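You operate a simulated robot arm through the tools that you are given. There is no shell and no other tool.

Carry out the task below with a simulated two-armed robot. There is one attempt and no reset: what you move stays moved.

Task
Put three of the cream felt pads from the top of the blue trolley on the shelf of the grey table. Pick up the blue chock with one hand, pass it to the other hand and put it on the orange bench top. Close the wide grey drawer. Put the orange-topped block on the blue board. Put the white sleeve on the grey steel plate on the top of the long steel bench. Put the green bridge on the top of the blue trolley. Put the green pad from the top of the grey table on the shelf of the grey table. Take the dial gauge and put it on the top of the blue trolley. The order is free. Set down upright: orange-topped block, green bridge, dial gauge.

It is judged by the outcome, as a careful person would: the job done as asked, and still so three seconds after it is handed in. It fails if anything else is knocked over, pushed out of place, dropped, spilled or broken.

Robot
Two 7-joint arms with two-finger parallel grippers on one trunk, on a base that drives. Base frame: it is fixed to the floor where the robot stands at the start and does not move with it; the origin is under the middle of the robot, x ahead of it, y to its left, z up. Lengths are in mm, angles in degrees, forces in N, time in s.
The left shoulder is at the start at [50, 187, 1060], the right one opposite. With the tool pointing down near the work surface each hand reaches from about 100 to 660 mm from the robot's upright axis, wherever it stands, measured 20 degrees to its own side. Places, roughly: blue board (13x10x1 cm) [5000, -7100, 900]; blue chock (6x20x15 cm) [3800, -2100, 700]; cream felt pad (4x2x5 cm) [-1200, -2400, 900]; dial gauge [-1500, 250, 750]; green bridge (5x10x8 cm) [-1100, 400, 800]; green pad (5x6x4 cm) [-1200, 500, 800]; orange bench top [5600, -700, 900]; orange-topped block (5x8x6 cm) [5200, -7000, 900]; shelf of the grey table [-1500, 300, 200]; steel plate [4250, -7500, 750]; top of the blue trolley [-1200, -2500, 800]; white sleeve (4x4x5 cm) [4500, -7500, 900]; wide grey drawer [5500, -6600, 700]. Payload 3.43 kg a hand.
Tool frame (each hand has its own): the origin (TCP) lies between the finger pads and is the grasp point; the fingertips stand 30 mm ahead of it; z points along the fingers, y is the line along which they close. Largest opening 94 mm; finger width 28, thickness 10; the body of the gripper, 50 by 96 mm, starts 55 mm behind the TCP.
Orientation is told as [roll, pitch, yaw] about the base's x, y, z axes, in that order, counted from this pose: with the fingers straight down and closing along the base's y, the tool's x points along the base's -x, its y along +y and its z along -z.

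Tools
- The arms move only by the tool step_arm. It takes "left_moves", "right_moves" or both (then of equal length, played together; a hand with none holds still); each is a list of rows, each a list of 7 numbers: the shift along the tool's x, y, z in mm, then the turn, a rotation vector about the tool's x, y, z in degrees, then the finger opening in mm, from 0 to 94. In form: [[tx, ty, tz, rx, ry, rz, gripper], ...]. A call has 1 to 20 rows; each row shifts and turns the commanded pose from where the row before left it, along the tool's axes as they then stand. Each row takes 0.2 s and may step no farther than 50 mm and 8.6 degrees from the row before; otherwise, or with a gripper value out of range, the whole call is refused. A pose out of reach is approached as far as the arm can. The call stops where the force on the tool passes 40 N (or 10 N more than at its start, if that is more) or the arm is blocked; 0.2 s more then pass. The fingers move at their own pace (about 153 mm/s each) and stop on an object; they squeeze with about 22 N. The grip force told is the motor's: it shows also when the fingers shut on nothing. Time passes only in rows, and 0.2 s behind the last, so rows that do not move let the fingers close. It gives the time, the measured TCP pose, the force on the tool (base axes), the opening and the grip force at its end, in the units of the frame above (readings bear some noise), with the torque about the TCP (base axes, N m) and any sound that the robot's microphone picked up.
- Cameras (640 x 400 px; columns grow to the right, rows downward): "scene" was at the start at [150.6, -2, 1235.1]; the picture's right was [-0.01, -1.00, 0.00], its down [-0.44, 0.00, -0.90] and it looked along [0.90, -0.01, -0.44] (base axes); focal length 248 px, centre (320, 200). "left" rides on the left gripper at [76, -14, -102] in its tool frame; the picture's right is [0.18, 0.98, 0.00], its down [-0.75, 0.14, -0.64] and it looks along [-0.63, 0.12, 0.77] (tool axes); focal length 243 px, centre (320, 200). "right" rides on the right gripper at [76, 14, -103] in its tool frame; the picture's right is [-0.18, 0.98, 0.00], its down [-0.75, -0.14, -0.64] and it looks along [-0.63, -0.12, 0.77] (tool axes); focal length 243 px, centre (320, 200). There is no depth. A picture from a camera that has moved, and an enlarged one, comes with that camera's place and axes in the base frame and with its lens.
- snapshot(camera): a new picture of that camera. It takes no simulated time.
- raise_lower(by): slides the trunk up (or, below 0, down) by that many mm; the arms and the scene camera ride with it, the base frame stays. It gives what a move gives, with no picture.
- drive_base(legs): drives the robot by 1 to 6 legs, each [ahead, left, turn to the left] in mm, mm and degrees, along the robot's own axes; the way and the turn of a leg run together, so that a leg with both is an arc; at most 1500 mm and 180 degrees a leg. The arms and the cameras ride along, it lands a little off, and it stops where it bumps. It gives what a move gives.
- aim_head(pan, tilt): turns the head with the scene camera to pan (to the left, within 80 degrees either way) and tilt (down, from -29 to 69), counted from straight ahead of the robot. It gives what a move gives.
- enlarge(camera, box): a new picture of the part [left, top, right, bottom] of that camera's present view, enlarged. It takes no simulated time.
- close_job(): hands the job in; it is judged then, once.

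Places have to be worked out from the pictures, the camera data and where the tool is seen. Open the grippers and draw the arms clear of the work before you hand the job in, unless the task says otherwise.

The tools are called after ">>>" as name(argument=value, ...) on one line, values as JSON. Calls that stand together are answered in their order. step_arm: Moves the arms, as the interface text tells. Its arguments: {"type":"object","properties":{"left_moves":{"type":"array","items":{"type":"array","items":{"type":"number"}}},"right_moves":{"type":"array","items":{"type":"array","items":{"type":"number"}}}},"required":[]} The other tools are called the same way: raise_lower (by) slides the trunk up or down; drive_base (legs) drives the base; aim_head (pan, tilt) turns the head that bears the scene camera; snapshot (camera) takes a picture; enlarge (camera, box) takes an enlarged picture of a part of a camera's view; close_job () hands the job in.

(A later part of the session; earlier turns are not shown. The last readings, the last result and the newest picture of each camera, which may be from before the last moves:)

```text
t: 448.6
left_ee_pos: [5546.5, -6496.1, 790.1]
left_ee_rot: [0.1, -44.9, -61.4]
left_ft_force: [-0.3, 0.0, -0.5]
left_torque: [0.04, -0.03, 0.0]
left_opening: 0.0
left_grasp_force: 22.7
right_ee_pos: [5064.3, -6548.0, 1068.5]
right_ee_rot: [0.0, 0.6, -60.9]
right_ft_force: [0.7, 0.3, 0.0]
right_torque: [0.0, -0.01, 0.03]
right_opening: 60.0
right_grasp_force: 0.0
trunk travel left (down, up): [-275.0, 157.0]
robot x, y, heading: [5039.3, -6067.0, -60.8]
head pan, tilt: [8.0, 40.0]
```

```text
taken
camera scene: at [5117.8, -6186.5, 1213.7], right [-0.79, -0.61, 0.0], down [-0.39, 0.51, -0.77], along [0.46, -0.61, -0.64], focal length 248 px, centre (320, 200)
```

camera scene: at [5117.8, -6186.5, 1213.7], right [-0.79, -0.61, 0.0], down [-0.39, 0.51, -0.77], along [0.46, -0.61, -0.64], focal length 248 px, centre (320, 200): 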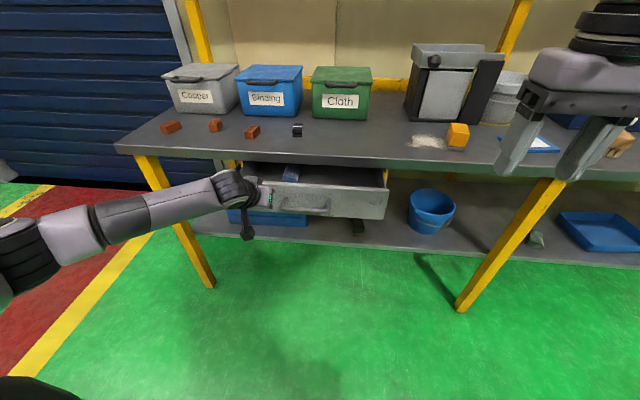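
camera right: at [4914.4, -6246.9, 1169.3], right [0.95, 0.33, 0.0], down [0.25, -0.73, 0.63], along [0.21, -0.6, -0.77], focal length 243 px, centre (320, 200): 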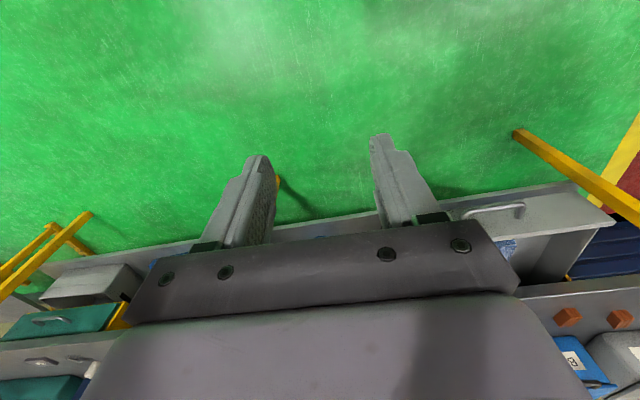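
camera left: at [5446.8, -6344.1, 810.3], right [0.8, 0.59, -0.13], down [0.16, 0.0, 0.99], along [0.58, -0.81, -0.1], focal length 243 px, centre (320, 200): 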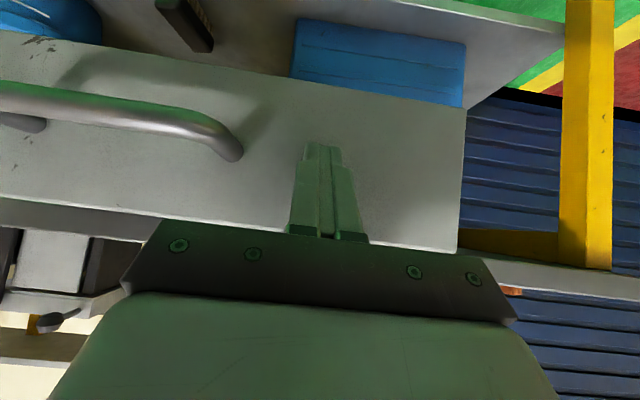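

>>> step_arm(left_moves=[[-10, 0, 10, 0, 0, 0, 0], [-10, 0, 10, 0, 0, 0, 0], [-10, 0, 10, 0, 0, 0, 0], [0, 0, 0, 0, 0, 0, 0]])

>>> snapshot(camera="scene")

```text
t: 449.6
left_ee_pos: [5566.1, -6535.3, 788.7]
left_ee_rot: [0.2, -44.9, -61.4]
left_ft_force: [0.2, -0.5, -0.4]
left_torque: [-0.01, 0.03, -0.01]
left_opening: 0.0
left_grasp_force: 21.6
right_ee_pos: [5063.8, -6547.7, 1067.8]
right_ee_rot: [0.0, 0.5, -60.9]
right_ft_force: [-0.2, 0.4, 0.2]
right_torque: [0.02, -0.02, 0.03]
right_opening: 59.8
right_grasp_force: 0.1
trunk travel left (down, up): [-275.0, 157.0]
robot x, y, heading: [5035.9, -6068.3, -60.7]
head pan, tilt: [8.0, 40.0]
```

```text
taken
camera scene: at [5117.8, -6186.5, 1213.7], right [-0.79, -0.61, 0.0], down [-0.39, 0.51, -0.77], along [0.46, -0.61, -0.64], focal length 248 px, centre (320, 200)
```

scene: 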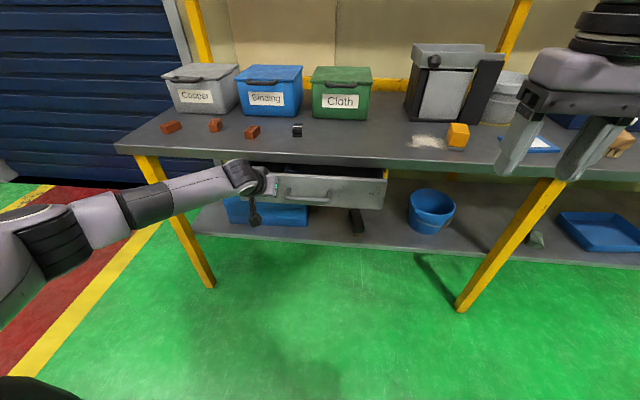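

About 40 mm remain. To keep the hand clear of the bench edge I back off slightly, go 28 mm lower, and push again by driving forward gently.

>>> step_arm(left_moves=[[14, 0, -14, 0, 0, 0, 0], [20, 0, 20, 0, 0, 0, 0], [0, 0, 0, 0, 0, 0, 0]])

>>> drive_base(legs=[[45, 0, 0]])

>>> snapshot(camera="scene")

>>> snapshot(camera="left")

```text
t: 450.4
left_ee_pos: [5558.0, -6515.8, 760.7]
left_ee_rot: [0.0, -44.9, -61.2]
left_ft_force: [0.2, 0.0, -0.2]
left_torque: [0.04, 0.01, 0.01]
left_opening: 0.2
left_grasp_force: 21.9
right_ee_pos: [5065.3, -6547.9, 1067.4]
right_ee_rot: [0.0, 0.6, -60.8]
right_ft_force: [-0.7, -0.4, -0.1]
right_torque: [-0.02, 0.02, -0.01]
right_opening: 60.1
right_grasp_force: 0.0
trunk travel left (down, up): [-275.0, 157.0]
robot x, y, heading: [5037.9, -6068.5, -60.7]
head pan, tilt: [8.0, 40.0]
```

```text
t: 451.2
left_ee_pos: [5578.0, -6552.8, 760.6]
left_ee_rot: [0.2, -44.9, -61.4]
left_ft_force: [-0.6, -0.5, -0.7]
left_torque: [-0.01, 0.07, -0.02]
left_opening: 0.3
left_grasp_force: 21.9
right_ee_pos: [5084.5, -6586.1, 1067.2]
right_ee_rot: [0.0, 0.6, -61.0]
right_ft_force: [0.5, -0.2, -0.3]
right_torque: [0.01, -0.02, -0.03]
right_opening: 60.2
right_grasp_force: 0.1
trunk travel left (down, up): [-275.0, 157.0]
robot x, y, heading: [5062.0, -6105.1, -60.7]
head pan, tilt: [8.0, 40.0]
```

```text
taken
camera scene: at [5139.3, -6224.8, 1213.6], right [-0.8, -0.61, 0.0], down [-0.39, 0.51, -0.77], along [0.46, -0.61, -0.64], focal length 248 px, centre (320, 200)
```

scene: 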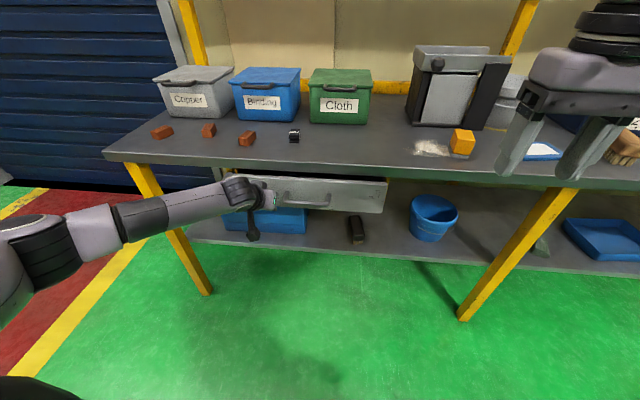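

```text
taken
camera left: at [5505.3, -6451.0, 781.3], right [0.8, 0.59, -0.13], down [0.16, 0.0, 0.99], along [0.58, -0.81, -0.1], focal length 243 px, centre (320, 200)
```

left: 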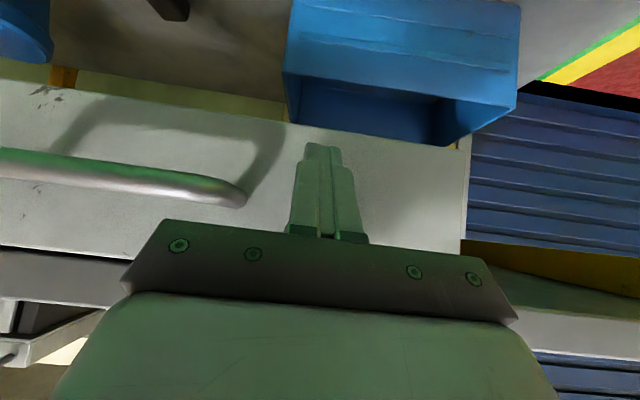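

>>> drive_base(legs=[[40, 0, 0]])

>>> enlarge(camera="scene", box=[180, 130, 420, 260])

>>> snapshot(camera="left")

```text
t: 452.1
left_ee_pos: [5599.2, -6586.8, 761.3]
left_ee_rot: [0.1, -44.8, -61.3]
left_ft_force: [0.8, 0.1, 0.1]
left_torque: [-0.01, 0.01, 0.03]
left_opening: 0.3
left_grasp_force: 21.3
right_ee_pos: [5105.4, -6619.5, 1066.9]
right_ee_rot: [0.0, 0.6, -60.8]
right_ft_force: [0.2, 0.2, 0.2]
right_torque: [0.02, 0.02, 0.0]
right_opening: 60.1
right_grasp_force: 0.0
trunk travel left (down, up): [-275.0, 157.0]
robot x, y, heading: [5077.7, -6139.7, -60.4]
head pan, tilt: [8.0, 40.0]
```

```text
2.67 times, centred on (300, 195) of scene
camera zoom: at [5158.4, -6258.5, 1213.6], right [-0.79, -0.61, 0.0], down [-0.39, 0.51, -0.77], along [0.46, -0.61, -0.64], focal length 661 px, centre (373, 213)
```

zoom: 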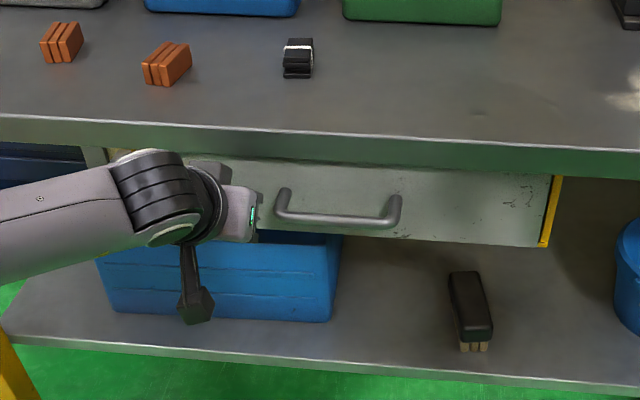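

```text
taken
camera left: at [5524.7, -6484.3, 781.1], right [0.8, 0.59, -0.13], down [0.16, 0.0, 0.99], along [0.58, -0.81, -0.1], focal length 243 px, centre (320, 200)
```

left: 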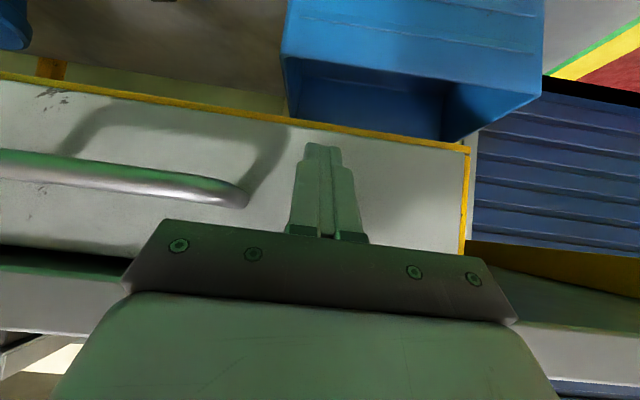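

The panel is almost within its yellow frame. I push the last bit with the arm until it meets resistance.

>>> step_arm(left_moves=[[-4, 0, 4, 0, 0, 0, 0], [-4, 0, 4, 0, 0, 0, 0], [-4, 0, 4, 0, 0, 0, 0], [-4, 0, 4, 0, 0, 0, 0], [-4, 0, 4, 0, 0, 0, 0], [0, 0, 0, 0, 0, 0, 0]])

>>> enlarge(camera="scene", box=[180, 130, 420, 260])

>>> snapshot(camera="left")

```text
t: 452.9
left_ee_pos: [5601.6, -6595.7, 757.8]
left_ee_rot: [0.0, -44.3, -61.2]
left_ft_force: [-8.0, 14.9, 6.6]
left_torque: [-0.07, 0.02, 0.01]
left_opening: 0.0
left_grasp_force: 21.6
right_ee_pos: [5103.5, -6618.0, 1069.3]
right_ee_rot: [0.0, 0.4, -60.7]
right_ft_force: [0.1, -0.5, -0.4]
right_torque: [0.02, -0.01, 0.01]
right_opening: 59.7
right_grasp_force: 0.0
trunk travel left (down, up): [-275.0, 157.0]
robot x, y, heading: [5078.5, -6137.6, -60.4]
head pan, tilt: [8.0, 40.0]
stopped in row 3 (left hand): the force on the tool passed its limit at 48 N (the readings are from after the stop); the commanded pose is now the measured one
```

```text
2.67 times, centred on (300, 195) of scene
camera zoom: at [5156.8, -6255.6, 1214.1], right [-0.79, -0.61, 0.0], down [-0.39, 0.51, -0.77], along [0.47, -0.61, -0.64], focal length 661 px, centre (373, 213)
```

zoom: 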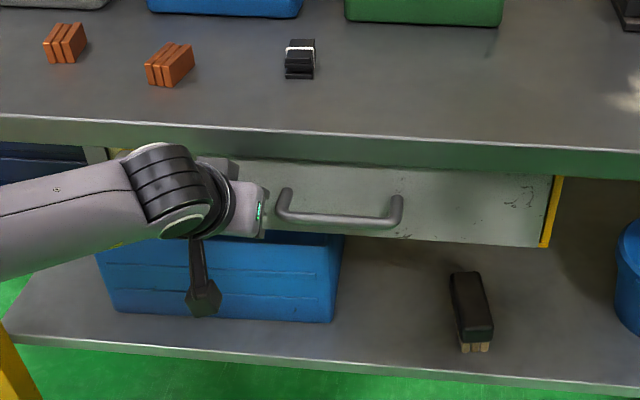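

```text
taken
camera left: at [5527.5, -6492.7, 779.8], right [0.8, 0.59, -0.13], down [0.17, -0.01, 0.99], along [0.58, -0.81, -0.11], focal length 243 px, centre (320, 200)
```

left: 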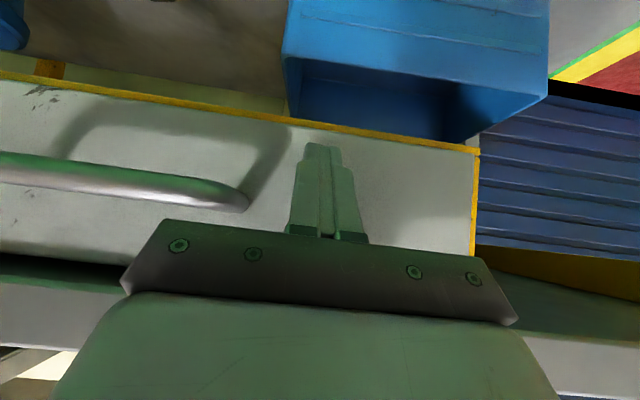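

The drawer is closed (resistance felt, panel seated in its frame). I pull the hand back, raise it, back up and shift right toward the orange block and blue board.

>>> step_arm(left_moves=[[30, 0, -30, 0, 0, 0, 0], [30, 0, -30, 0, 0, 0, 20]])

>>> drive_base(legs=[[-150, 0, 0], [0, -214, 0]])

>>> step_arm(left_moves=[[-20, 0, -35, 0, 7.5, 0, 60], [-20, 0, -35, 0, 7.5, 0, 60], [0, 0, -45, 0, 7.5, 0, 60], [0, 0, -45, 0, 7.5, 0, 60], [0, 0, -45, 0, 7.5, 0, 60], [30, 0, -35, 0, 7.5, 0, 60]])

>>> aim_head(pan=-12, tilt=38)

>>> snapshot(camera="scene")

```text
t: 453.5
left_ee_pos: [5558.9, -6523.9, 758.4]
left_ee_rot: [0.0, -44.3, -61.2]
left_ft_force: [0.4, 0.5, -0.4]
left_torque: [-0.02, 0.0, 0.0]
left_opening: 19.9
left_grasp_force: 0.1
right_ee_pos: [5104.7, -6618.3, 1068.7]
right_ee_rot: [0.0, 0.7, -60.7]
right_ft_force: [0.3, 0.4, -0.6]
right_torque: [-0.02, -0.03, 0.03]
right_opening: 60.0
right_grasp_force: 0.1
trunk travel left (down, up): [-275.0, 157.0]
robot x, y, heading: [5080.7, -6136.9, -60.8]
head pan, tilt: [8.0, 40.0]
```

```text
t: 456.9
left_ee_pos: [5302.2, -6500.5, 757.5]
left_ee_rot: [0.1, -44.1, -61.0]
left_ft_force: [0.1, -0.2, -0.1]
left_torque: [0.01, 0.0, -0.01]
left_opening: 19.8
left_grasp_force: 0.0
right_ee_pos: [4848.8, -6599.4, 1066.8]
right_ee_rot: [0.0, 0.7, -60.5]
right_ft_force: [-0.2, 0.4, 1.0]
right_torque: [-0.01, 0.02, 0.02]
right_opening: 59.8
right_grasp_force: 0.0
trunk travel left (down, up): [-275.0, 157.0]
robot x, y, heading: [4816.9, -6116.9, -60.3]
head pan, tilt: [8.0, 40.0]
```

```text
t: 458.3
left_ee_pos: [5255.4, -6414.1, 996.2]
left_ee_rot: [0.1, 1.0, -60.9]
left_ft_force: [0.1, 0.4, 0.2]
left_torque: [0.01, 0.0, 0.03]
left_opening: 60.2
left_grasp_force: 0.1
right_ee_pos: [4847.4, -6599.2, 1067.0]
right_ee_rot: [0.1, 0.6, -60.3]
right_ft_force: [0.0, -0.1, -1.0]
right_torque: [-0.02, -0.03, 0.0]
right_opening: 59.9
right_grasp_force: 0.1
trunk travel left (down, up): [-275.0, 157.0]
robot x, y, heading: [4815.2, -6119.3, -60.2]
head pan, tilt: [8.0, 40.0]
```

```text
t: 459.2
left_ee_pos: [5255.6, -6414.4, 994.9]
left_ee_rot: [0.1, 0.7, -60.8]
left_ft_force: [-0.5, 0.3, 0.6]
left_torque: [-0.04, -0.03, -0.01]
left_opening: 60.0
left_grasp_force: 0.1
right_ee_pos: [4848.2, -6599.5, 1068.4]
right_ee_rot: [0.0, 0.6, -60.4]
right_ft_force: [-0.1, 0.2, -0.1]
right_torque: [-0.02, -0.01, 0.01]
right_opening: 60.0
right_grasp_force: 0.1
trunk travel left (down, up): [-275.0, 157.0]
robot x, y, heading: [4818.1, -6121.8, -60.3]
head pan, tilt: [-12.0, 38.0]
```

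```text
taken
camera scene: at [4874.0, -6252.1, 1216.6], right [-0.95, -0.31, 0.0], down [-0.19, 0.59, -0.79], along [0.24, -0.75, -0.62], focal length 248 px, centre (320, 200)
```

scene: 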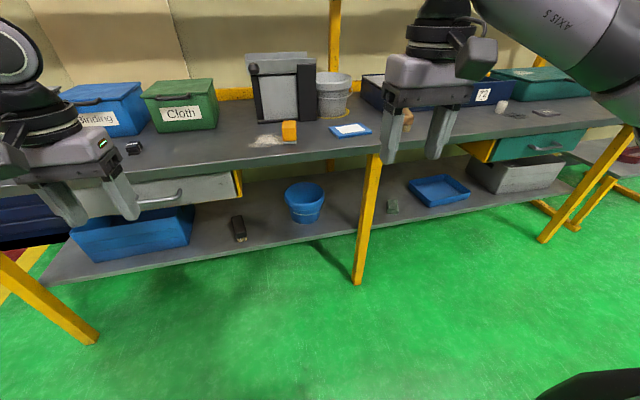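

>>> enlarge(camera="scene", box=[230, 80, 430, 180])

>>> enlarge(camera="scene", box=[440, 50, 640, 180])

```text
3.20 times, centred on (330, 130) of scene
camera zoom: at [4874.0, -6252.1, 1216.6], right [-0.95, -0.31, 0.0], down [-0.19, 0.59, -0.79], along [0.24, -0.75, -0.62], focal length 793 px, centre (288, 424)
```

zoom: 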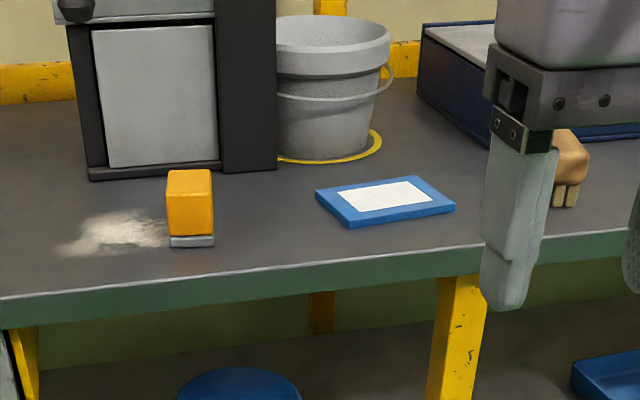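

```text
3.08 times, centred on (540, 115) of scene
camera zoom: at [4874.0, -6252.1, 1216.6], right [-0.95, -0.31, 0.0], down [-0.19, 0.59, -0.79], along [0.24, -0.75, -0.62], focal length 762 px, centre (-357, 462)
```

zoom: 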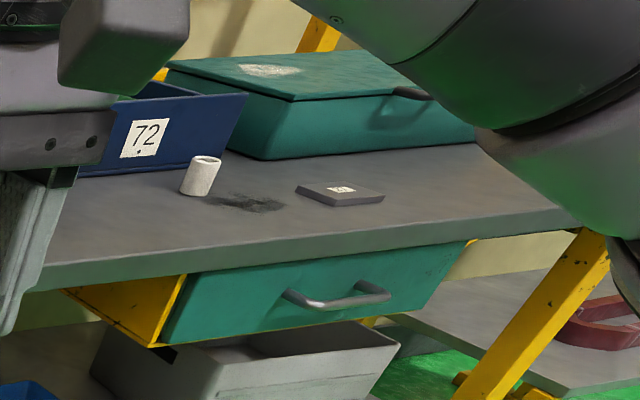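

Bench top is near z 874; the block stands about (5192, -6926), the blue board about (5023, -7059). I draw the left hand back, and drive in so the right hand can reach both.

>>> step_arm(left_moves=[[35, 0, -25, 0, 0, 0, 60], [35, 0, -25, 0, 0, 0, 60], [30, 0, -15, 0, 0, 0, 60]])

>>> drive_base(legs=[[455, 0, 0]])

>>> aim_head(pan=0, tilt=42)

>>> snapshot(camera="scene")

>>> snapshot(camera="right")

```text
t: 460.0
left_ee_pos: [5205.0, -6328.6, 1061.3]
left_ee_rot: [0.0, 0.8, -60.8]
left_ft_force: [-0.7, 0.3, 0.0]
left_torque: [-0.03, -0.02, 0.0]
left_opening: 60.0
left_grasp_force: 0.1
right_ee_pos: [4848.3, -6598.5, 1067.4]
right_ee_rot: [0.0, 0.5, -60.4]
right_ft_force: [-0.5, 0.2, 0.1]
right_torque: [0.02, -0.02, 0.03]
right_opening: 60.0
right_grasp_force: 0.0
trunk travel left (down, up): [-275.0, 157.0]
robot x, y, heading: [4819.8, -6116.5, -60.3]
head pan, tilt: [-12.0, 38.0]
```

```text
t: 462.7
left_ee_pos: [5434.8, -6727.2, 1062.8]
left_ee_rot: [0.0, 0.8, -60.8]
left_ft_force: [-1.0, -1.0, -0.8]
left_torque: [-0.01, -0.02, -0.01]
left_opening: 60.1
left_grasp_force: 0.2
right_ee_pos: [5078.8, -6998.9, 1068.2]
right_ee_rot: [0.1, 0.7, -60.4]
right_ft_force: [-1.1, 0.4, -0.1]
right_torque: [0.01, 0.02, -0.04]
right_opening: 60.0
right_grasp_force: 0.0
trunk travel left (down, up): [-275.0, 157.0]
robot x, y, heading: [5045.1, -6519.9, -60.4]
head pan, tilt: [-12.0, 38.0]
```

```text
t: 463.5
left_ee_pos: [5435.2, -6728.4, 1062.1]
left_ee_rot: [0.0, 0.7, -60.8]
left_ft_force: [-0.4, -0.2, 0.1]
left_torque: [0.0, 0.0, 0.03]
left_opening: 60.0
left_grasp_force: 0.2
right_ee_pos: [5078.4, -6998.4, 1068.3]
right_ee_rot: [0.0, 0.6, -60.2]
right_ft_force: [1.0, 0.6, 0.1]
right_torque: [0.01, 0.01, -0.01]
right_opening: 60.1
right_grasp_force: 0.1
trunk travel left (down, up): [-275.0, 157.0]
robot x, y, heading: [5046.2, -6518.9, -60.3]
head pan, tilt: [0.0, 42.0]
```

```text
taken
camera scene: at [5118.1, -6642.0, 1210.7], right [-0.87, -0.5, 0.0], down [-0.33, 0.58, -0.74], along [0.37, -0.64, -0.67], focal length 248 px, centre (320, 200)
```

scene: 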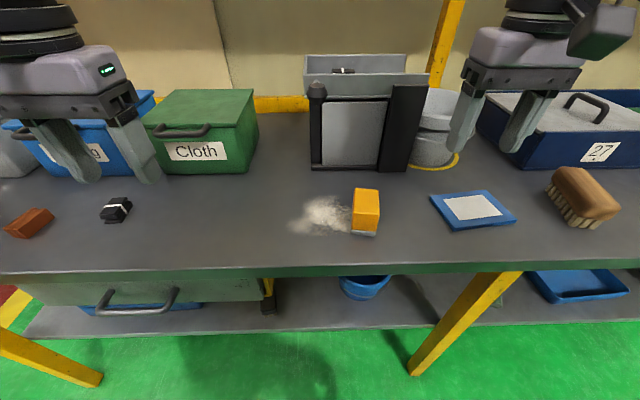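

```text
taken
camera right: at [5053.8, -6925.5, 1169.5], right [0.95, 0.33, 0.0], down [0.25, -0.73, 0.63], along [0.21, -0.6, -0.77], focal length 243 px, centre (320, 200)
```

right: 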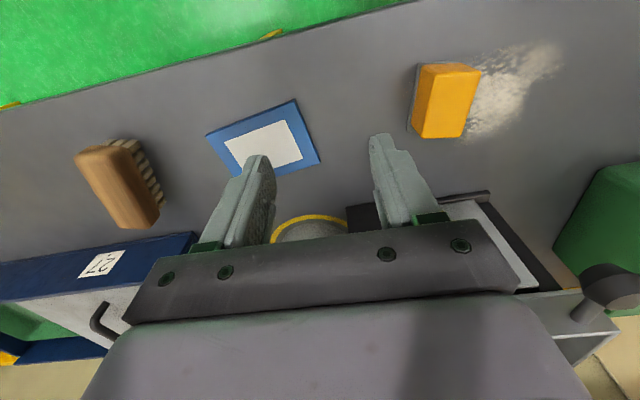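

>>> enlarge(camera="right", box=[380, 40, 520, 160])

>>> enlarge(camera="scene", box=[320, 160, 540, 270])

```text
3.33 times, centred on (450, 100) of right
camera zoom: at [5053.8, -6925.5, 1169.5], right [0.95, 0.33, 0.0], down [0.25, -0.73, 0.63], along [0.21, -0.6, -0.77], focal length 809 px, centre (-113, 533)
```

zoom: 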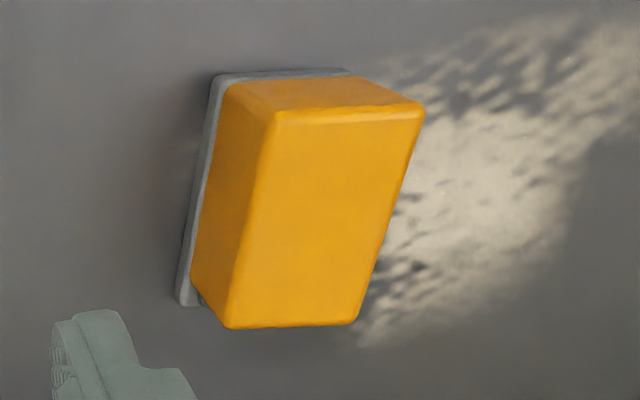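

```text
2.91 times, centred on (430, 215) of scene
camera zoom: at [5118.1, -6642.0, 1210.7], right [-0.87, -0.5, 0.0], down [-0.33, 0.58, -0.74], along [0.37, -0.64, -0.67], focal length 721 px, centre (0, 156)
```

zoom: 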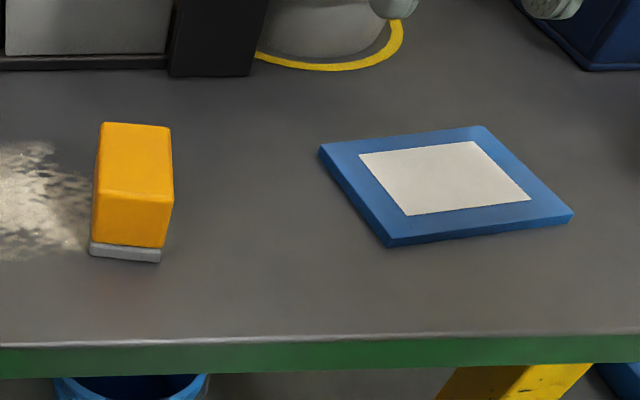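

The block is centred about (5206, -6964), turned 7° from my heading; bench z ≈ 864, block top ≈ 918. I rotate the right hand 7° and hover above it.

>>> step_arm(right_moves=[[0, 0, 0, 0, 0, 7, 80], [-4.5, 32.7, 20.8, 0, 0, 0, 80], [-4.5, 32.7, 20.8, 0, 0, 0, 80], [-4.5, 32.7, 20.8, 0, 0, 0, 80], [-4.5, 32.7, 20.8, 0, 0, 0, 80], [0, 0, 0, 0, 0, 0, 80]])

>>> snapshot(camera="right")

```text
t: 464.9
left_ee_pos: [5435.3, -6727.1, 1061.8]
left_ee_rot: [0.1, 0.8, -60.8]
left_ft_force: [0.1, 0.3, 0.0]
left_torque: [0.0, -0.02, -0.02]
left_opening: 60.0
left_grasp_force: 0.1
right_ee_pos: [5208.9, -6965.5, 984.9]
right_ee_rot: [0.0, 0.7, -67.4]
right_ft_force: [-0.4, 0.9, -0.3]
right_torque: [0.0, 0.03, 0.02]
right_opening: 79.9
right_grasp_force: 0.0
trunk travel left (down, up): [-275.0, 157.0]
robot x, y, heading: [5046.9, -6516.6, -59.9]
head pan, tilt: [0.0, 42.0]
```

```text
taken
camera right: at [5193.7, -6889.7, 1086.8], right [0.98, 0.21, 0.0], down [0.16, -0.76, 0.63], along [0.13, -0.62, -0.77], focal length 243 px, centre (320, 200)
```

right: 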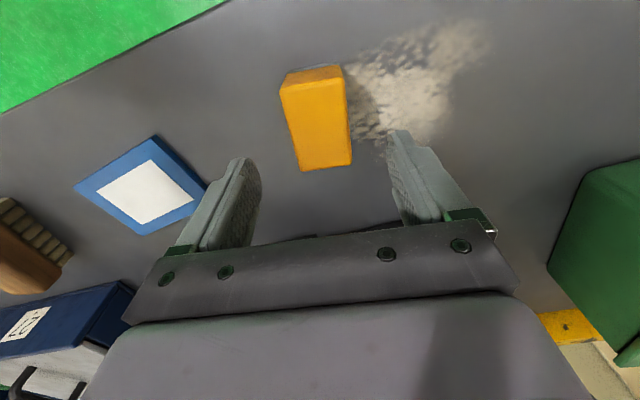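

Well aligned. I descend to z≈905 and close on the block.

>>> step_arm(right_moves=[[4, 0, 30, 0, 0, 0, 80], [0, 0, 30, 0, 0, 0, 80], [0, 0, 20, 0, 0, 0, 80], [0, 0, 0, 0, 0, 0, 80], [0, 0, 0, 0, 0, 0, 50], [0, 0, 0, 0, 0, 0, 25], [0, 0, 0, 0, 0, 0, 25]])

>>> snapshot(camera="right")

```text
t: 466.5
left_ee_pos: [5435.9, -6728.5, 1061.2]
left_ee_rot: [0.1, 0.9, -60.8]
left_ft_force: [-0.8, -0.2, 0.5]
left_torque: [-0.01, -0.01, -0.01]
left_opening: 60.1
left_grasp_force: 0.1
right_ee_pos: [5206.3, -6963.4, 905.5]
right_ee_rot: [0.0, 0.6, -67.4]
right_ft_force: [0.6, 1.1, 0.3]
right_torque: [-0.04, -0.04, -0.03]
right_opening: 49.2
right_grasp_force: 21.6
trunk travel left (down, up): [-275.0, 157.0]
robot x, y, heading: [5047.2, -6520.1, -60.1]
head pan, tilt: [0.0, 42.0]
```

```text
taken
camera right: at [5191.8, -6886.0, 1006.8], right [0.98, 0.21, 0.0], down [0.16, -0.76, 0.63], along [0.13, -0.62, -0.77], focal length 243 px, centre (320, 200)
```

right: 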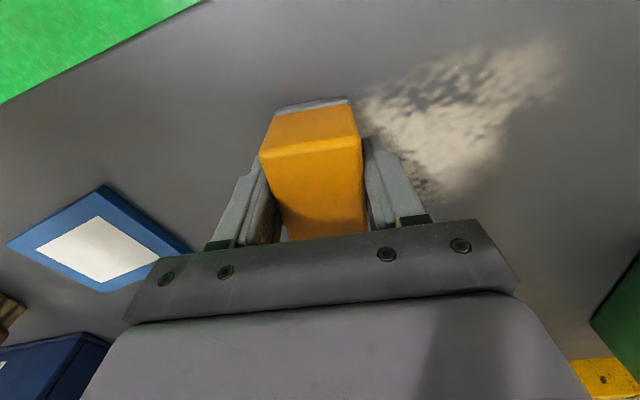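

The block is held (49 mm). I lift it, turn it to line up with the board, and carry it above the board.

>>> step_arm(right_moves=[[0, 0, -15, 0, 0, 0, 25], [0, 0, -30, 0, 0, 0, 25], [0, 0, -30, 0, 0, 0, 25], [0, 0, 0, 0, 0, -8.5, 25], [0, 0, 0, 0, 0, -8.5, 25], [2.4, -36.2, 0, 0, 0, 0, 25], [2.4, -36.2, 0, 0, 0, 0, 25], [2.4, -36.2, 0, 0, 0, 0, 25], [2.4, -36.2, 0, 0, 0, 0, 25], [2.4, -36.2, 0, 0, 0, 0, 25], [2.4, -36.2, 0, 0, 0, 0, 25], [0, 0, 0, 0, 0, 0, 25]])

>>> snapshot(camera="right")

>>> snapshot(camera="scene")

```text
t: 469.1
left_ee_pos: [5435.7, -6728.8, 1062.1]
left_ee_rot: [0.1, 0.8, -60.8]
left_ft_force: [0.3, 0.1, 0.2]
left_torque: [-0.02, 0.01, 0.01]
left_opening: 60.2
left_grasp_force: 0.0
right_ee_pos: [5027.2, -7089.3, 981.6]
right_ee_rot: [0.0, 0.6, -50.3]
right_ft_force: [0.5, -0.2, -3.1]
right_torque: [0.03, 0.01, -0.02]
right_opening: 49.2
right_grasp_force: 21.9
trunk travel left (down, up): [-275.0, 157.0]
robot x, y, heading: [5046.1, -6516.9, -60.1]
head pan, tilt: [0.0, 42.0]
```

```text
taken
camera right: at [4989.3, -7021.1, 1082.6], right [0.87, 0.49, 0.0], down [0.38, -0.68, 0.63], along [0.31, -0.55, -0.77], focal length 243 px, centre (320, 200)
```

right: 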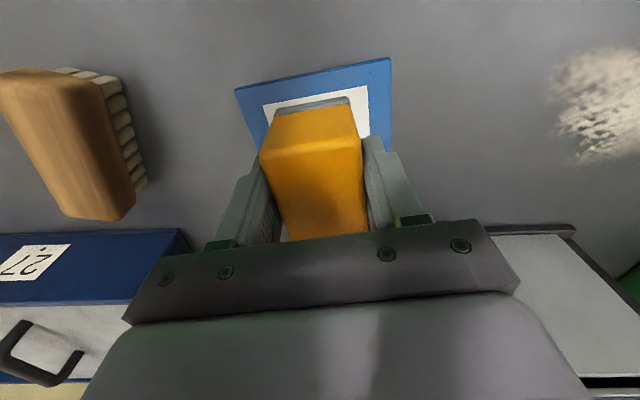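

```text
taken
camera scene: at [5118.2, -6642.1, 1210.7], right [-0.87, -0.5, 0.0], down [-0.33, 0.58, -0.74], along [0.37, -0.64, -0.67], focal length 248 px, centre (320, 200)
```

scene: 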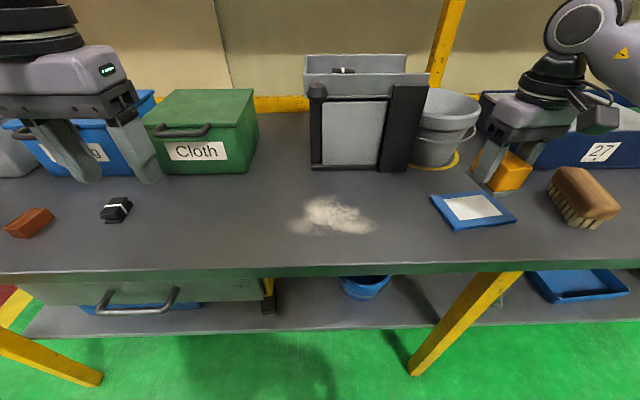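

The block hovers nearly centred over the board; I nudge it 6 mm further and lower.

>>> step_arm(right_moves=[[-6, 0, 20, 0, 0, 0, 25], [0, 0, 25, 0, 0, 0, 25], [0, 0, 10, 0, 0, 0, 25], [0, 0, 0, 0, 0, 0, 25]])

>>> snapshot(camera="right")

>>> enlarge(camera="scene", box=[400, 130, 560, 250])

```text
t: 470.1
left_ee_pos: [5435.5, -6727.7, 1063.0]
left_ee_rot: [0.1, 0.8, -60.8]
left_ft_force: [-0.2, 0.7, -0.9]
left_torque: [0.02, -0.01, 0.0]
left_opening: 59.9
left_grasp_force: 0.0
right_ee_pos: [5029.7, -7091.8, 925.2]
right_ee_rot: [0.1, 0.6, -50.3]
right_ft_force: [0.3, -0.5, -3.2]
right_torque: [0.0, 0.03, 0.0]
right_opening: 49.2
right_grasp_force: 21.7
trunk travel left (down, up): [-275.0, 157.0]
robot x, y, heading: [5050.1, -6517.9, -60.3]
head pan, tilt: [0.0, 42.0]
```

```text
taken
camera right: at [4993.1, -7023.6, 1026.4], right [0.87, 0.49, 0.0], down [0.38, -0.68, 0.63], along [0.31, -0.55, -0.77], focal length 243 px, centre (320, 200)
```

right: 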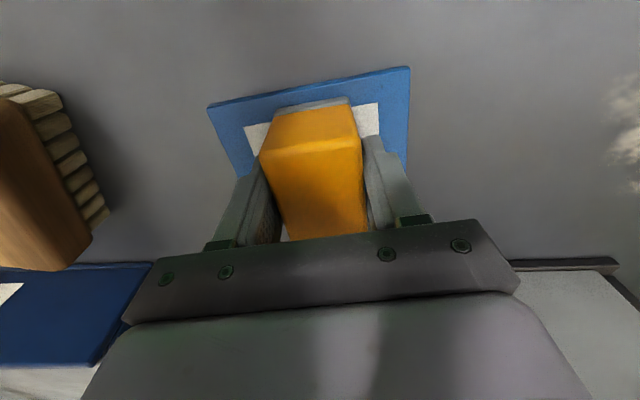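

```text
3.33 times, centred on (480, 190) of scene
camera zoom: at [5118.2, -6642.2, 1210.7], right [-0.87, -0.5, 0.0], down [-0.33, 0.58, -0.74], along [0.37, -0.64, -0.67], focal length 826 px, centre (-213, 233)
```

zoom: 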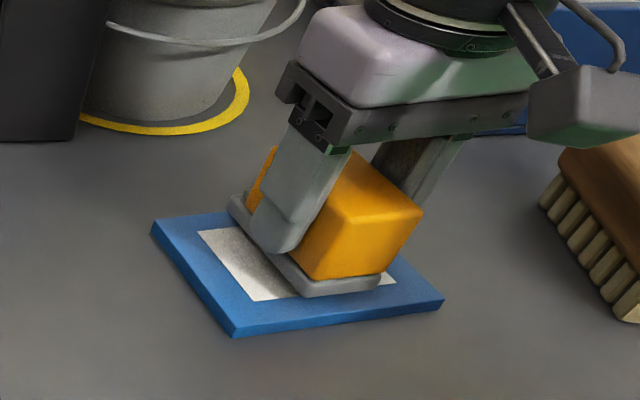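

Well placed over the board. I lower the last few millimetres gently.

>>> step_arm(right_moves=[[0, 0, 3, 0, 0, 0, 25], [0, 0, 3, 0, 0, 0, 25], [0, 0, 2, 0, 0, 0, 25], [0, 0, 0, 0, 0, 0, 25]])

>>> step_arm(right_moves=[[0, 0, 1.5, 0, 0, 0, 25], [0, 0, 0, 0, 0, 0, 25]])

```text
t: 471.1
left_ee_pos: [5435.7, -6728.7, 1061.5]
left_ee_rot: [0.1, 0.9, -60.8]
left_ft_force: [-0.2, -0.3, -0.1]
left_torque: [0.03, 0.0, -0.04]
left_opening: 60.0
left_grasp_force: 0.0
right_ee_pos: [5029.8, -7092.0, 916.6]
right_ee_rot: [0.1, 0.6, -50.3]
right_ft_force: [-0.8, -0.5, -2.9]
right_torque: [0.0, 0.01, 0.0]
right_opening: 49.4
right_grasp_force: 22.2
trunk travel left (down, up): [-275.0, 157.0]
robot x, y, heading: [5045.4, -6517.9, -60.0]
head pan, tilt: [0.0, 42.0]
```

```text
t: 471.7
left_ee_pos: [5435.0, -6728.6, 1061.6]
left_ee_rot: [0.0, 0.8, -60.7]
left_ft_force: [-0.6, 0.4, 0.0]
left_torque: [0.0, -0.01, 0.0]
left_opening: 59.9
left_grasp_force: 0.0
right_ee_pos: [5031.0, -7091.2, 915.4]
right_ee_rot: [0.1, 0.5, -50.4]
right_ft_force: [0.9, -0.1, -2.1]
right_torque: [-0.04, 0.04, -0.02]
right_opening: 49.3
right_grasp_force: 22.1
trunk travel left (down, up): [-275.0, 157.0]
robot x, y, heading: [5048.8, -6515.6, -60.2]
head pan, tilt: [0.0, 42.0]
```

>>> step_arm(right_moves=[[0, 0, 1.5, 0, 0, 0, 25], [0, 0, 0, 0, 0, 0, 25]])

>>> step_arm(right_moves=[[0, 0, 1.5, 0, 0, 0, 25], [0, 0, 0, 0, 0, 0, 25]])

```text
t: 472.3
left_ee_pos: [5435.6, -6728.0, 1061.8]
left_ee_rot: [0.1, 0.7, -60.7]
left_ft_force: [-0.3, 0.5, 0.6]
left_torque: [-0.01, -0.02, 0.02]
left_opening: 60.1
left_grasp_force: 0.1
right_ee_pos: [5030.9, -7090.9, 915.2]
right_ee_rot: [0.1, 0.4, -50.3]
right_ft_force: [-1.8, -0.9, 9.7]
right_torque: [0.18, 0.41, 0.05]
right_opening: 49.0
right_grasp_force: 21.6
trunk travel left (down, up): [-275.0, 157.0]
robot x, y, heading: [5046.2, -6514.2, -60.3]
head pan, tilt: [0.0, 42.0]
```

```text
t: 472.9
left_ee_pos: [5434.6, -6726.5, 1061.8]
left_ee_rot: [0.0, 0.7, -60.9]
left_ft_force: [0.7, 0.0, 0.3]
left_torque: [0.01, -0.01, -0.02]
left_opening: 60.0
left_grasp_force: 0.0
right_ee_pos: [5031.1, -7091.5, 913.9]
right_ee_rot: [0.2, 0.2, -50.3]
right_ft_force: [1.5, -3.9, 20.3]
right_torque: [-0.07, 0.0, -0.03]
right_opening: 49.1
right_grasp_force: 22.5
trunk travel left (down, up): [-275.0, 157.0]
robot x, y, heading: [5044.7, -6516.9, -60.2]
head pan, tilt: [0.0, 42.0]
```

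Contact (20 N, flat). I ease off, open and lift straight up.

>>> step_arm(right_moves=[[0, 0, -1.5, 0, 0, 0, 25], [0, 0, 0, 0, 0, 0, 60], [0, 0, 0, 0, 0, 0, 78], [0, 0, 0, 0, 0, 0, 78], [0, 0, -15, 0, 0, 0, 78], [0, 0, -40, 0, 0, 0, 78], [0, 0, -40, 0, 0, 0, 78], [0, 0, -40, 0, 0, 0, 78]])

>>> snapshot(camera="right")

>>> enlarge(camera="scene", box=[400, 130, 560, 250])

```text
t: 474.7
left_ee_pos: [5435.4, -6728.7, 1062.6]
left_ee_rot: [0.0, 0.7, -60.8]
left_ft_force: [-0.3, -0.4, -0.3]
left_torque: [0.04, -0.06, -0.01]
left_opening: 60.0
left_grasp_force: 0.1
right_ee_pos: [5031.1, -7089.7, 1051.1]
right_ee_rot: [0.1, 0.6, -50.3]
right_ft_force: [0.2, -0.5, -0.3]
right_torque: [-0.02, -0.01, 0.02]
right_opening: 78.1
right_grasp_force: 0.0
trunk travel left (down, up): [-275.0, 157.0]
robot x, y, heading: [5045.7, -6515.7, -60.4]
head pan, tilt: [0.0, 42.0]
```

```text
taken
camera right: at [4993.3, -7021.7, 1153.1], right [0.87, 0.49, 0.0], down [0.38, -0.68, 0.63], along [0.31, -0.55, -0.77], focal length 243 px, centre (320, 200)
```

right: 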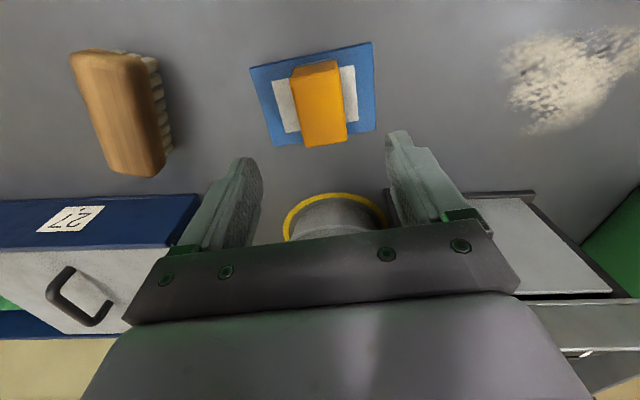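

```text
3.33 times, centred on (480, 190) of scene
camera zoom: at [5118.3, -6641.6, 1210.7], right [-0.87, -0.5, 0.0], down [-0.33, 0.58, -0.74], along [0.37, -0.64, -0.67], focal length 826 px, centre (-213, 233)
```

zoom: 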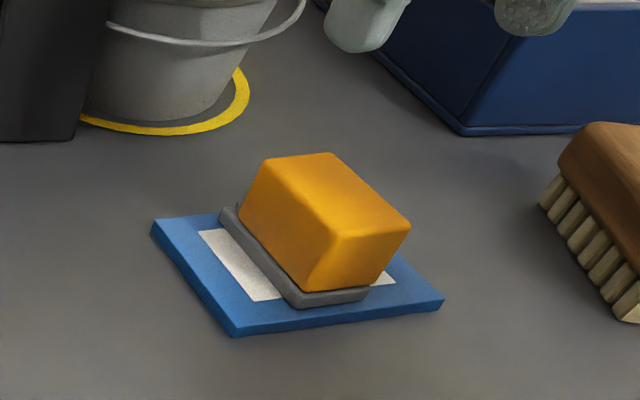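

The orange-topped block stands on the blue board. Next, the white sleeve: I back off a bit, draw the right hand back, and slide right about 880 mm along the bench.

>>> step_arm(right_moves=[[25, 0, -10, 0, 0, 5, 78], [30, 0, -10, 0, 0, 5, 78], [30, 0, 0, 0, 0, 0, 78]])

>>> drive_base(legs=[[-200, 0, 0], [0, -880, 0]])

>>> snapshot(camera="scene")

>>> snapshot(camera="right")

```text
t: 475.5
left_ee_pos: [5434.7, -6727.8, 1061.8]
left_ee_rot: [0.2, 0.7, -60.8]
left_ft_force: [0.0, 0.3, 1.3]
left_torque: [0.0, 0.0, 0.01]
left_opening: 59.7
left_grasp_force: 0.1
right_ee_pos: [4981.0, -7020.8, 1070.0]
right_ee_rot: [0.0, 0.5, -60.4]
right_ft_force: [-0.1, 0.6, 0.4]
right_torque: [-0.03, -0.01, -0.01]
right_opening: 78.0
right_grasp_force: 0.0
trunk travel left (down, up): [-275.0, 157.0]
robot x, y, heading: [5046.4, -6515.7, -60.5]
head pan, tilt: [0.0, 42.0]
```

```text
t: 484.8
left_ee_pos: [4577.9, -6987.2, 1062.7]
left_ee_rot: [0.0, 0.8, -60.0]
left_ft_force: [0.0, -0.3, 1.4]
left_torque: [-0.01, 0.04, 0.02]
left_opening: 60.0
left_grasp_force: 0.2
right_ee_pos: [4128.1, -7287.8, 1070.4]
right_ee_rot: [0.0, 0.6, -59.7]
right_ft_force: [-0.2, -0.3, 0.0]
right_torque: [0.01, 0.01, 0.0]
right_opening: 77.9
right_grasp_force: 0.1
trunk travel left (down, up): [-275.0, 157.0]
robot x, y, heading: [4185.8, -6780.2, -59.3]
head pan, tilt: [0.0, 42.0]
```

```text
taken
camera scene: at [4259.3, -6904.9, 1210.7], right [-0.86, -0.51, 0.0], down [-0.34, 0.58, -0.74], along [0.38, -0.64, -0.67], focal length 248 px, centre (320, 200)
```

scene: 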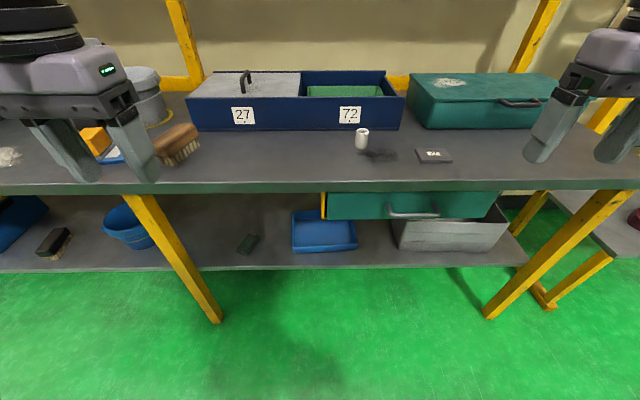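

```text
taken
camera right: at [4103.1, -7214.0, 1171.4], right [0.94, 0.34, 0.0], down [0.26, -0.73, 0.63], along [0.21, -0.6, -0.77], focal length 243 px, centre (320, 200)
```

right: 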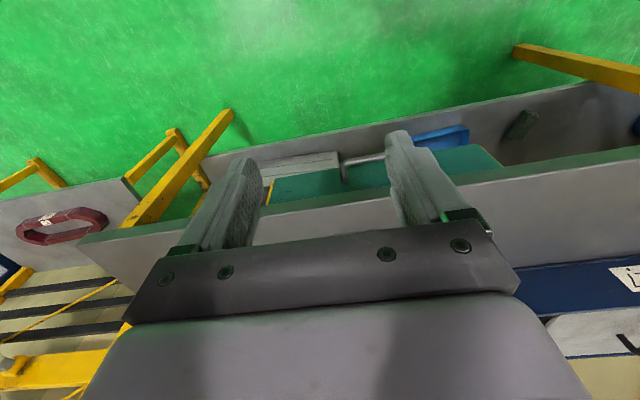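

The sleeve stands about (4466, -7476) and the steel plate lies about (4290, -7519). I drive 210 mm closer.

>>> drive_base(legs=[[210, 0, 0]])

>>> snapshot(camera="scene")

>>> enlarge(camera="scene", box=[320, 100, 500, 220])

>>> snapshot(camera="right")

```text
t: 486.4
left_ee_pos: [4688.4, -7170.3, 1061.1]
left_ee_rot: [0.0, 0.7, -59.7]
left_ft_force: [0.4, -0.4, -0.4]
left_torque: [0.02, 0.0, 0.0]
left_opening: 59.9
left_grasp_force: 0.0
right_ee_pos: [4240.2, -7472.5, 1069.1]
right_ee_rot: [-0.1, 0.5, -59.3]
right_ft_force: [0.3, -0.4, -0.2]
right_torque: [0.01, -0.01, -0.02]
right_opening: 78.1
right_grasp_force: 0.1
trunk travel left (down, up): [-275.0, 157.0]
robot x, y, heading: [4291.9, -6964.2, -59.4]
head pan, tilt: [0.0, 42.0]
```

```text
taken
camera scene: at [4369.9, -7089.7, 1210.6], right [-0.86, -0.51, 0.0], down [-0.34, 0.57, -0.74], along [0.38, -0.64, -0.67], focal length 248 px, centre (320, 200)
```

scene: 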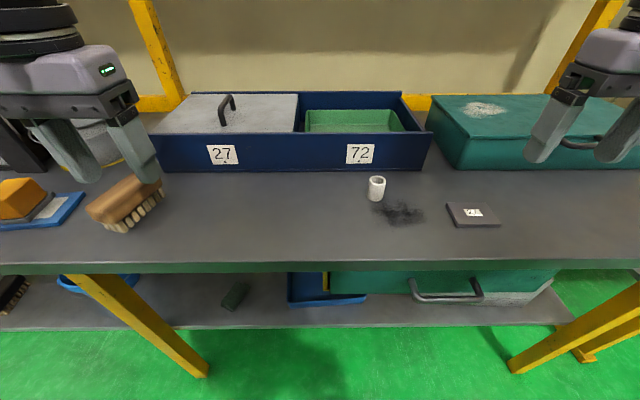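

```text
3.33 times, centred on (410, 160) of scene
camera zoom: at [4369.9, -7089.7, 1210.6], right [-0.86, -0.51, 0.0], down [-0.34, 0.57, -0.74], along [0.38, -0.64, -0.67], focal length 826 px, centre (20, 333)
```

zoom: 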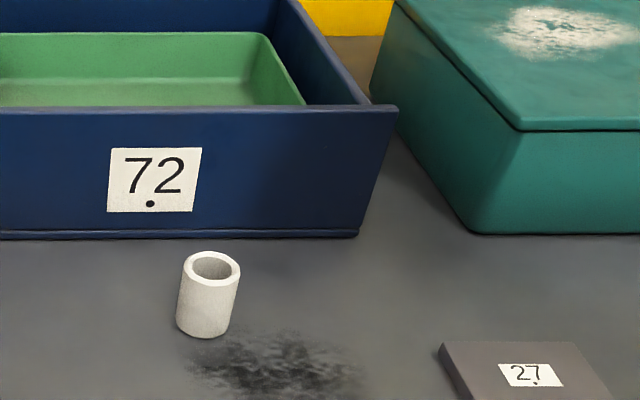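

```text
taken
camera right: at [4215.0, -7399.4, 1171.3], right [0.94, 0.34, 0.0], down [0.27, -0.73, 0.63], along [0.22, -0.6, -0.77], focal length 243 px, centre (320, 200)
```

right: 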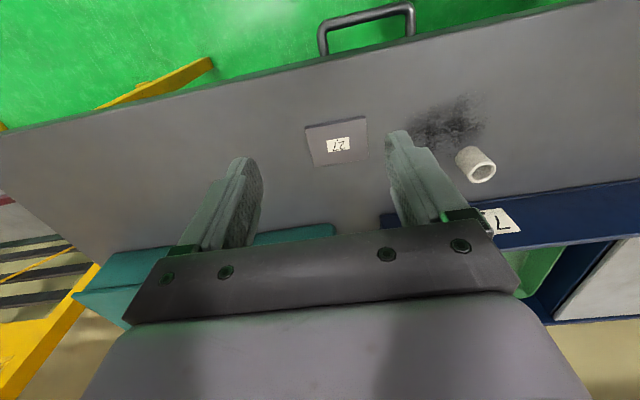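

Sleeve axis is at about (4466, -7485), plate centre at about (4287, -7528). I move the right hand above the sleeve.

>>> step_arm(right_moves=[[-21, 31.3, 14, 0, 0, 0, 78], [-21, 31.3, 14, 0, 0, 0, 78], [-21, 31.3, 14, 0, 0, 0, 78], [-21, 31.3, 14, 0, 0, 0, 78], [-21, 31.3, 14, 0, 0, 0, 78], [-21, 31.3, 14, 0, 0, 0, 78], [0, 0, 0, 0, 0, 0, 78]])

>>> snapshot(camera="right")

```text
t: 488.0
left_ee_pos: [4688.6, -7169.7, 1061.3]
left_ee_rot: [0.1, 0.7, -59.6]
left_ft_force: [0.6, 0.4, -0.7]
left_torque: [-0.03, -0.01, -0.02]
left_opening: 60.1
left_grasp_force: 0.1
right_ee_pos: [4465.6, -7483.0, 986.7]
right_ee_rot: [-0.1, 0.5, -59.3]
right_ft_force: [-0.5, 0.3, 0.0]
right_torque: [0.0, 0.01, 0.06]
right_opening: 78.1
right_grasp_force: 0.0
trunk travel left (down, up): [-275.0, 157.0]
robot x, y, heading: [4291.9, -6962.5, -59.3]
head pan, tilt: [0.0, 42.0]
```

```text
taken
camera right: at [4439.6, -7410.5, 1087.8], right [0.94, 0.34, 0.0], down [0.27, -0.73, 0.64], along [0.22, -0.6, -0.77], focal length 243 px, centre (320, 200)
```

right: 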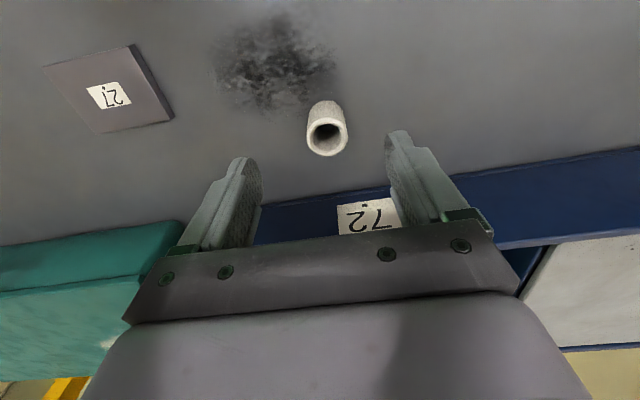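

I correct by 4-5 mm, descend to z≈902 and close on the sleeve.

>>> step_arm(right_moves=[[-5, 4, 30, 0, 0, 0, 78], [0, 0, 30, 0, 0, 0, 78], [0, 0, 24, 0, 0, 0, 78], [0, 0, 0, 0, 0, 0, 78], [0, 0, 0, 0, 0, 0, 50], [0, 0, 0, 0, 0, 0, 25], [0, 0, 0, 0, 0, 0, 25]])

>>> snapshot(camera="right")

```text
t: 489.6
left_ee_pos: [4688.8, -7170.5, 1063.1]
left_ee_rot: [0.0, 0.8, -59.7]
left_ft_force: [0.1, 0.4, 0.4]
left_torque: [0.0, 0.0, -0.02]
left_opening: 60.0
left_grasp_force: 0.0
right_ee_pos: [4474.0, -7486.7, 900.1]
right_ee_rot: [0.0, 0.7, -59.3]
right_ft_force: [-0.1, -0.6, 0.7]
right_torque: [-0.03, -0.01, 0.06]
right_opening: 34.1
right_grasp_force: 22.3
trunk travel left (down, up): [-275.0, 157.0]
robot x, y, heading: [4298.5, -6967.5, -59.2]
head pan, tilt: [0.0, 42.0]
```

```text
taken
camera right: at [4447.6, -7413.7, 1002.3], right [0.94, 0.34, 0.0], down [0.27, -0.73, 0.63], along [0.22, -0.6, -0.77], focal length 243 px, centre (320, 200)
```

right: 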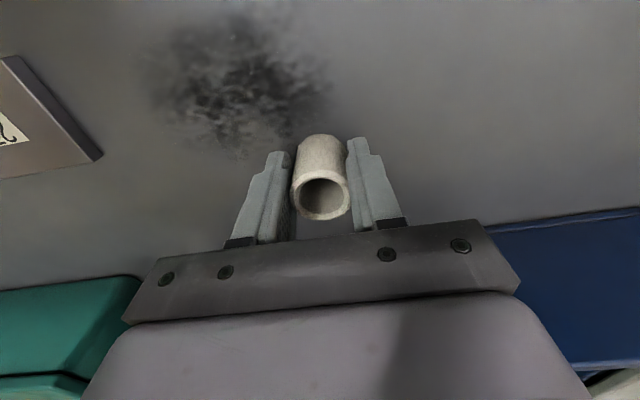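

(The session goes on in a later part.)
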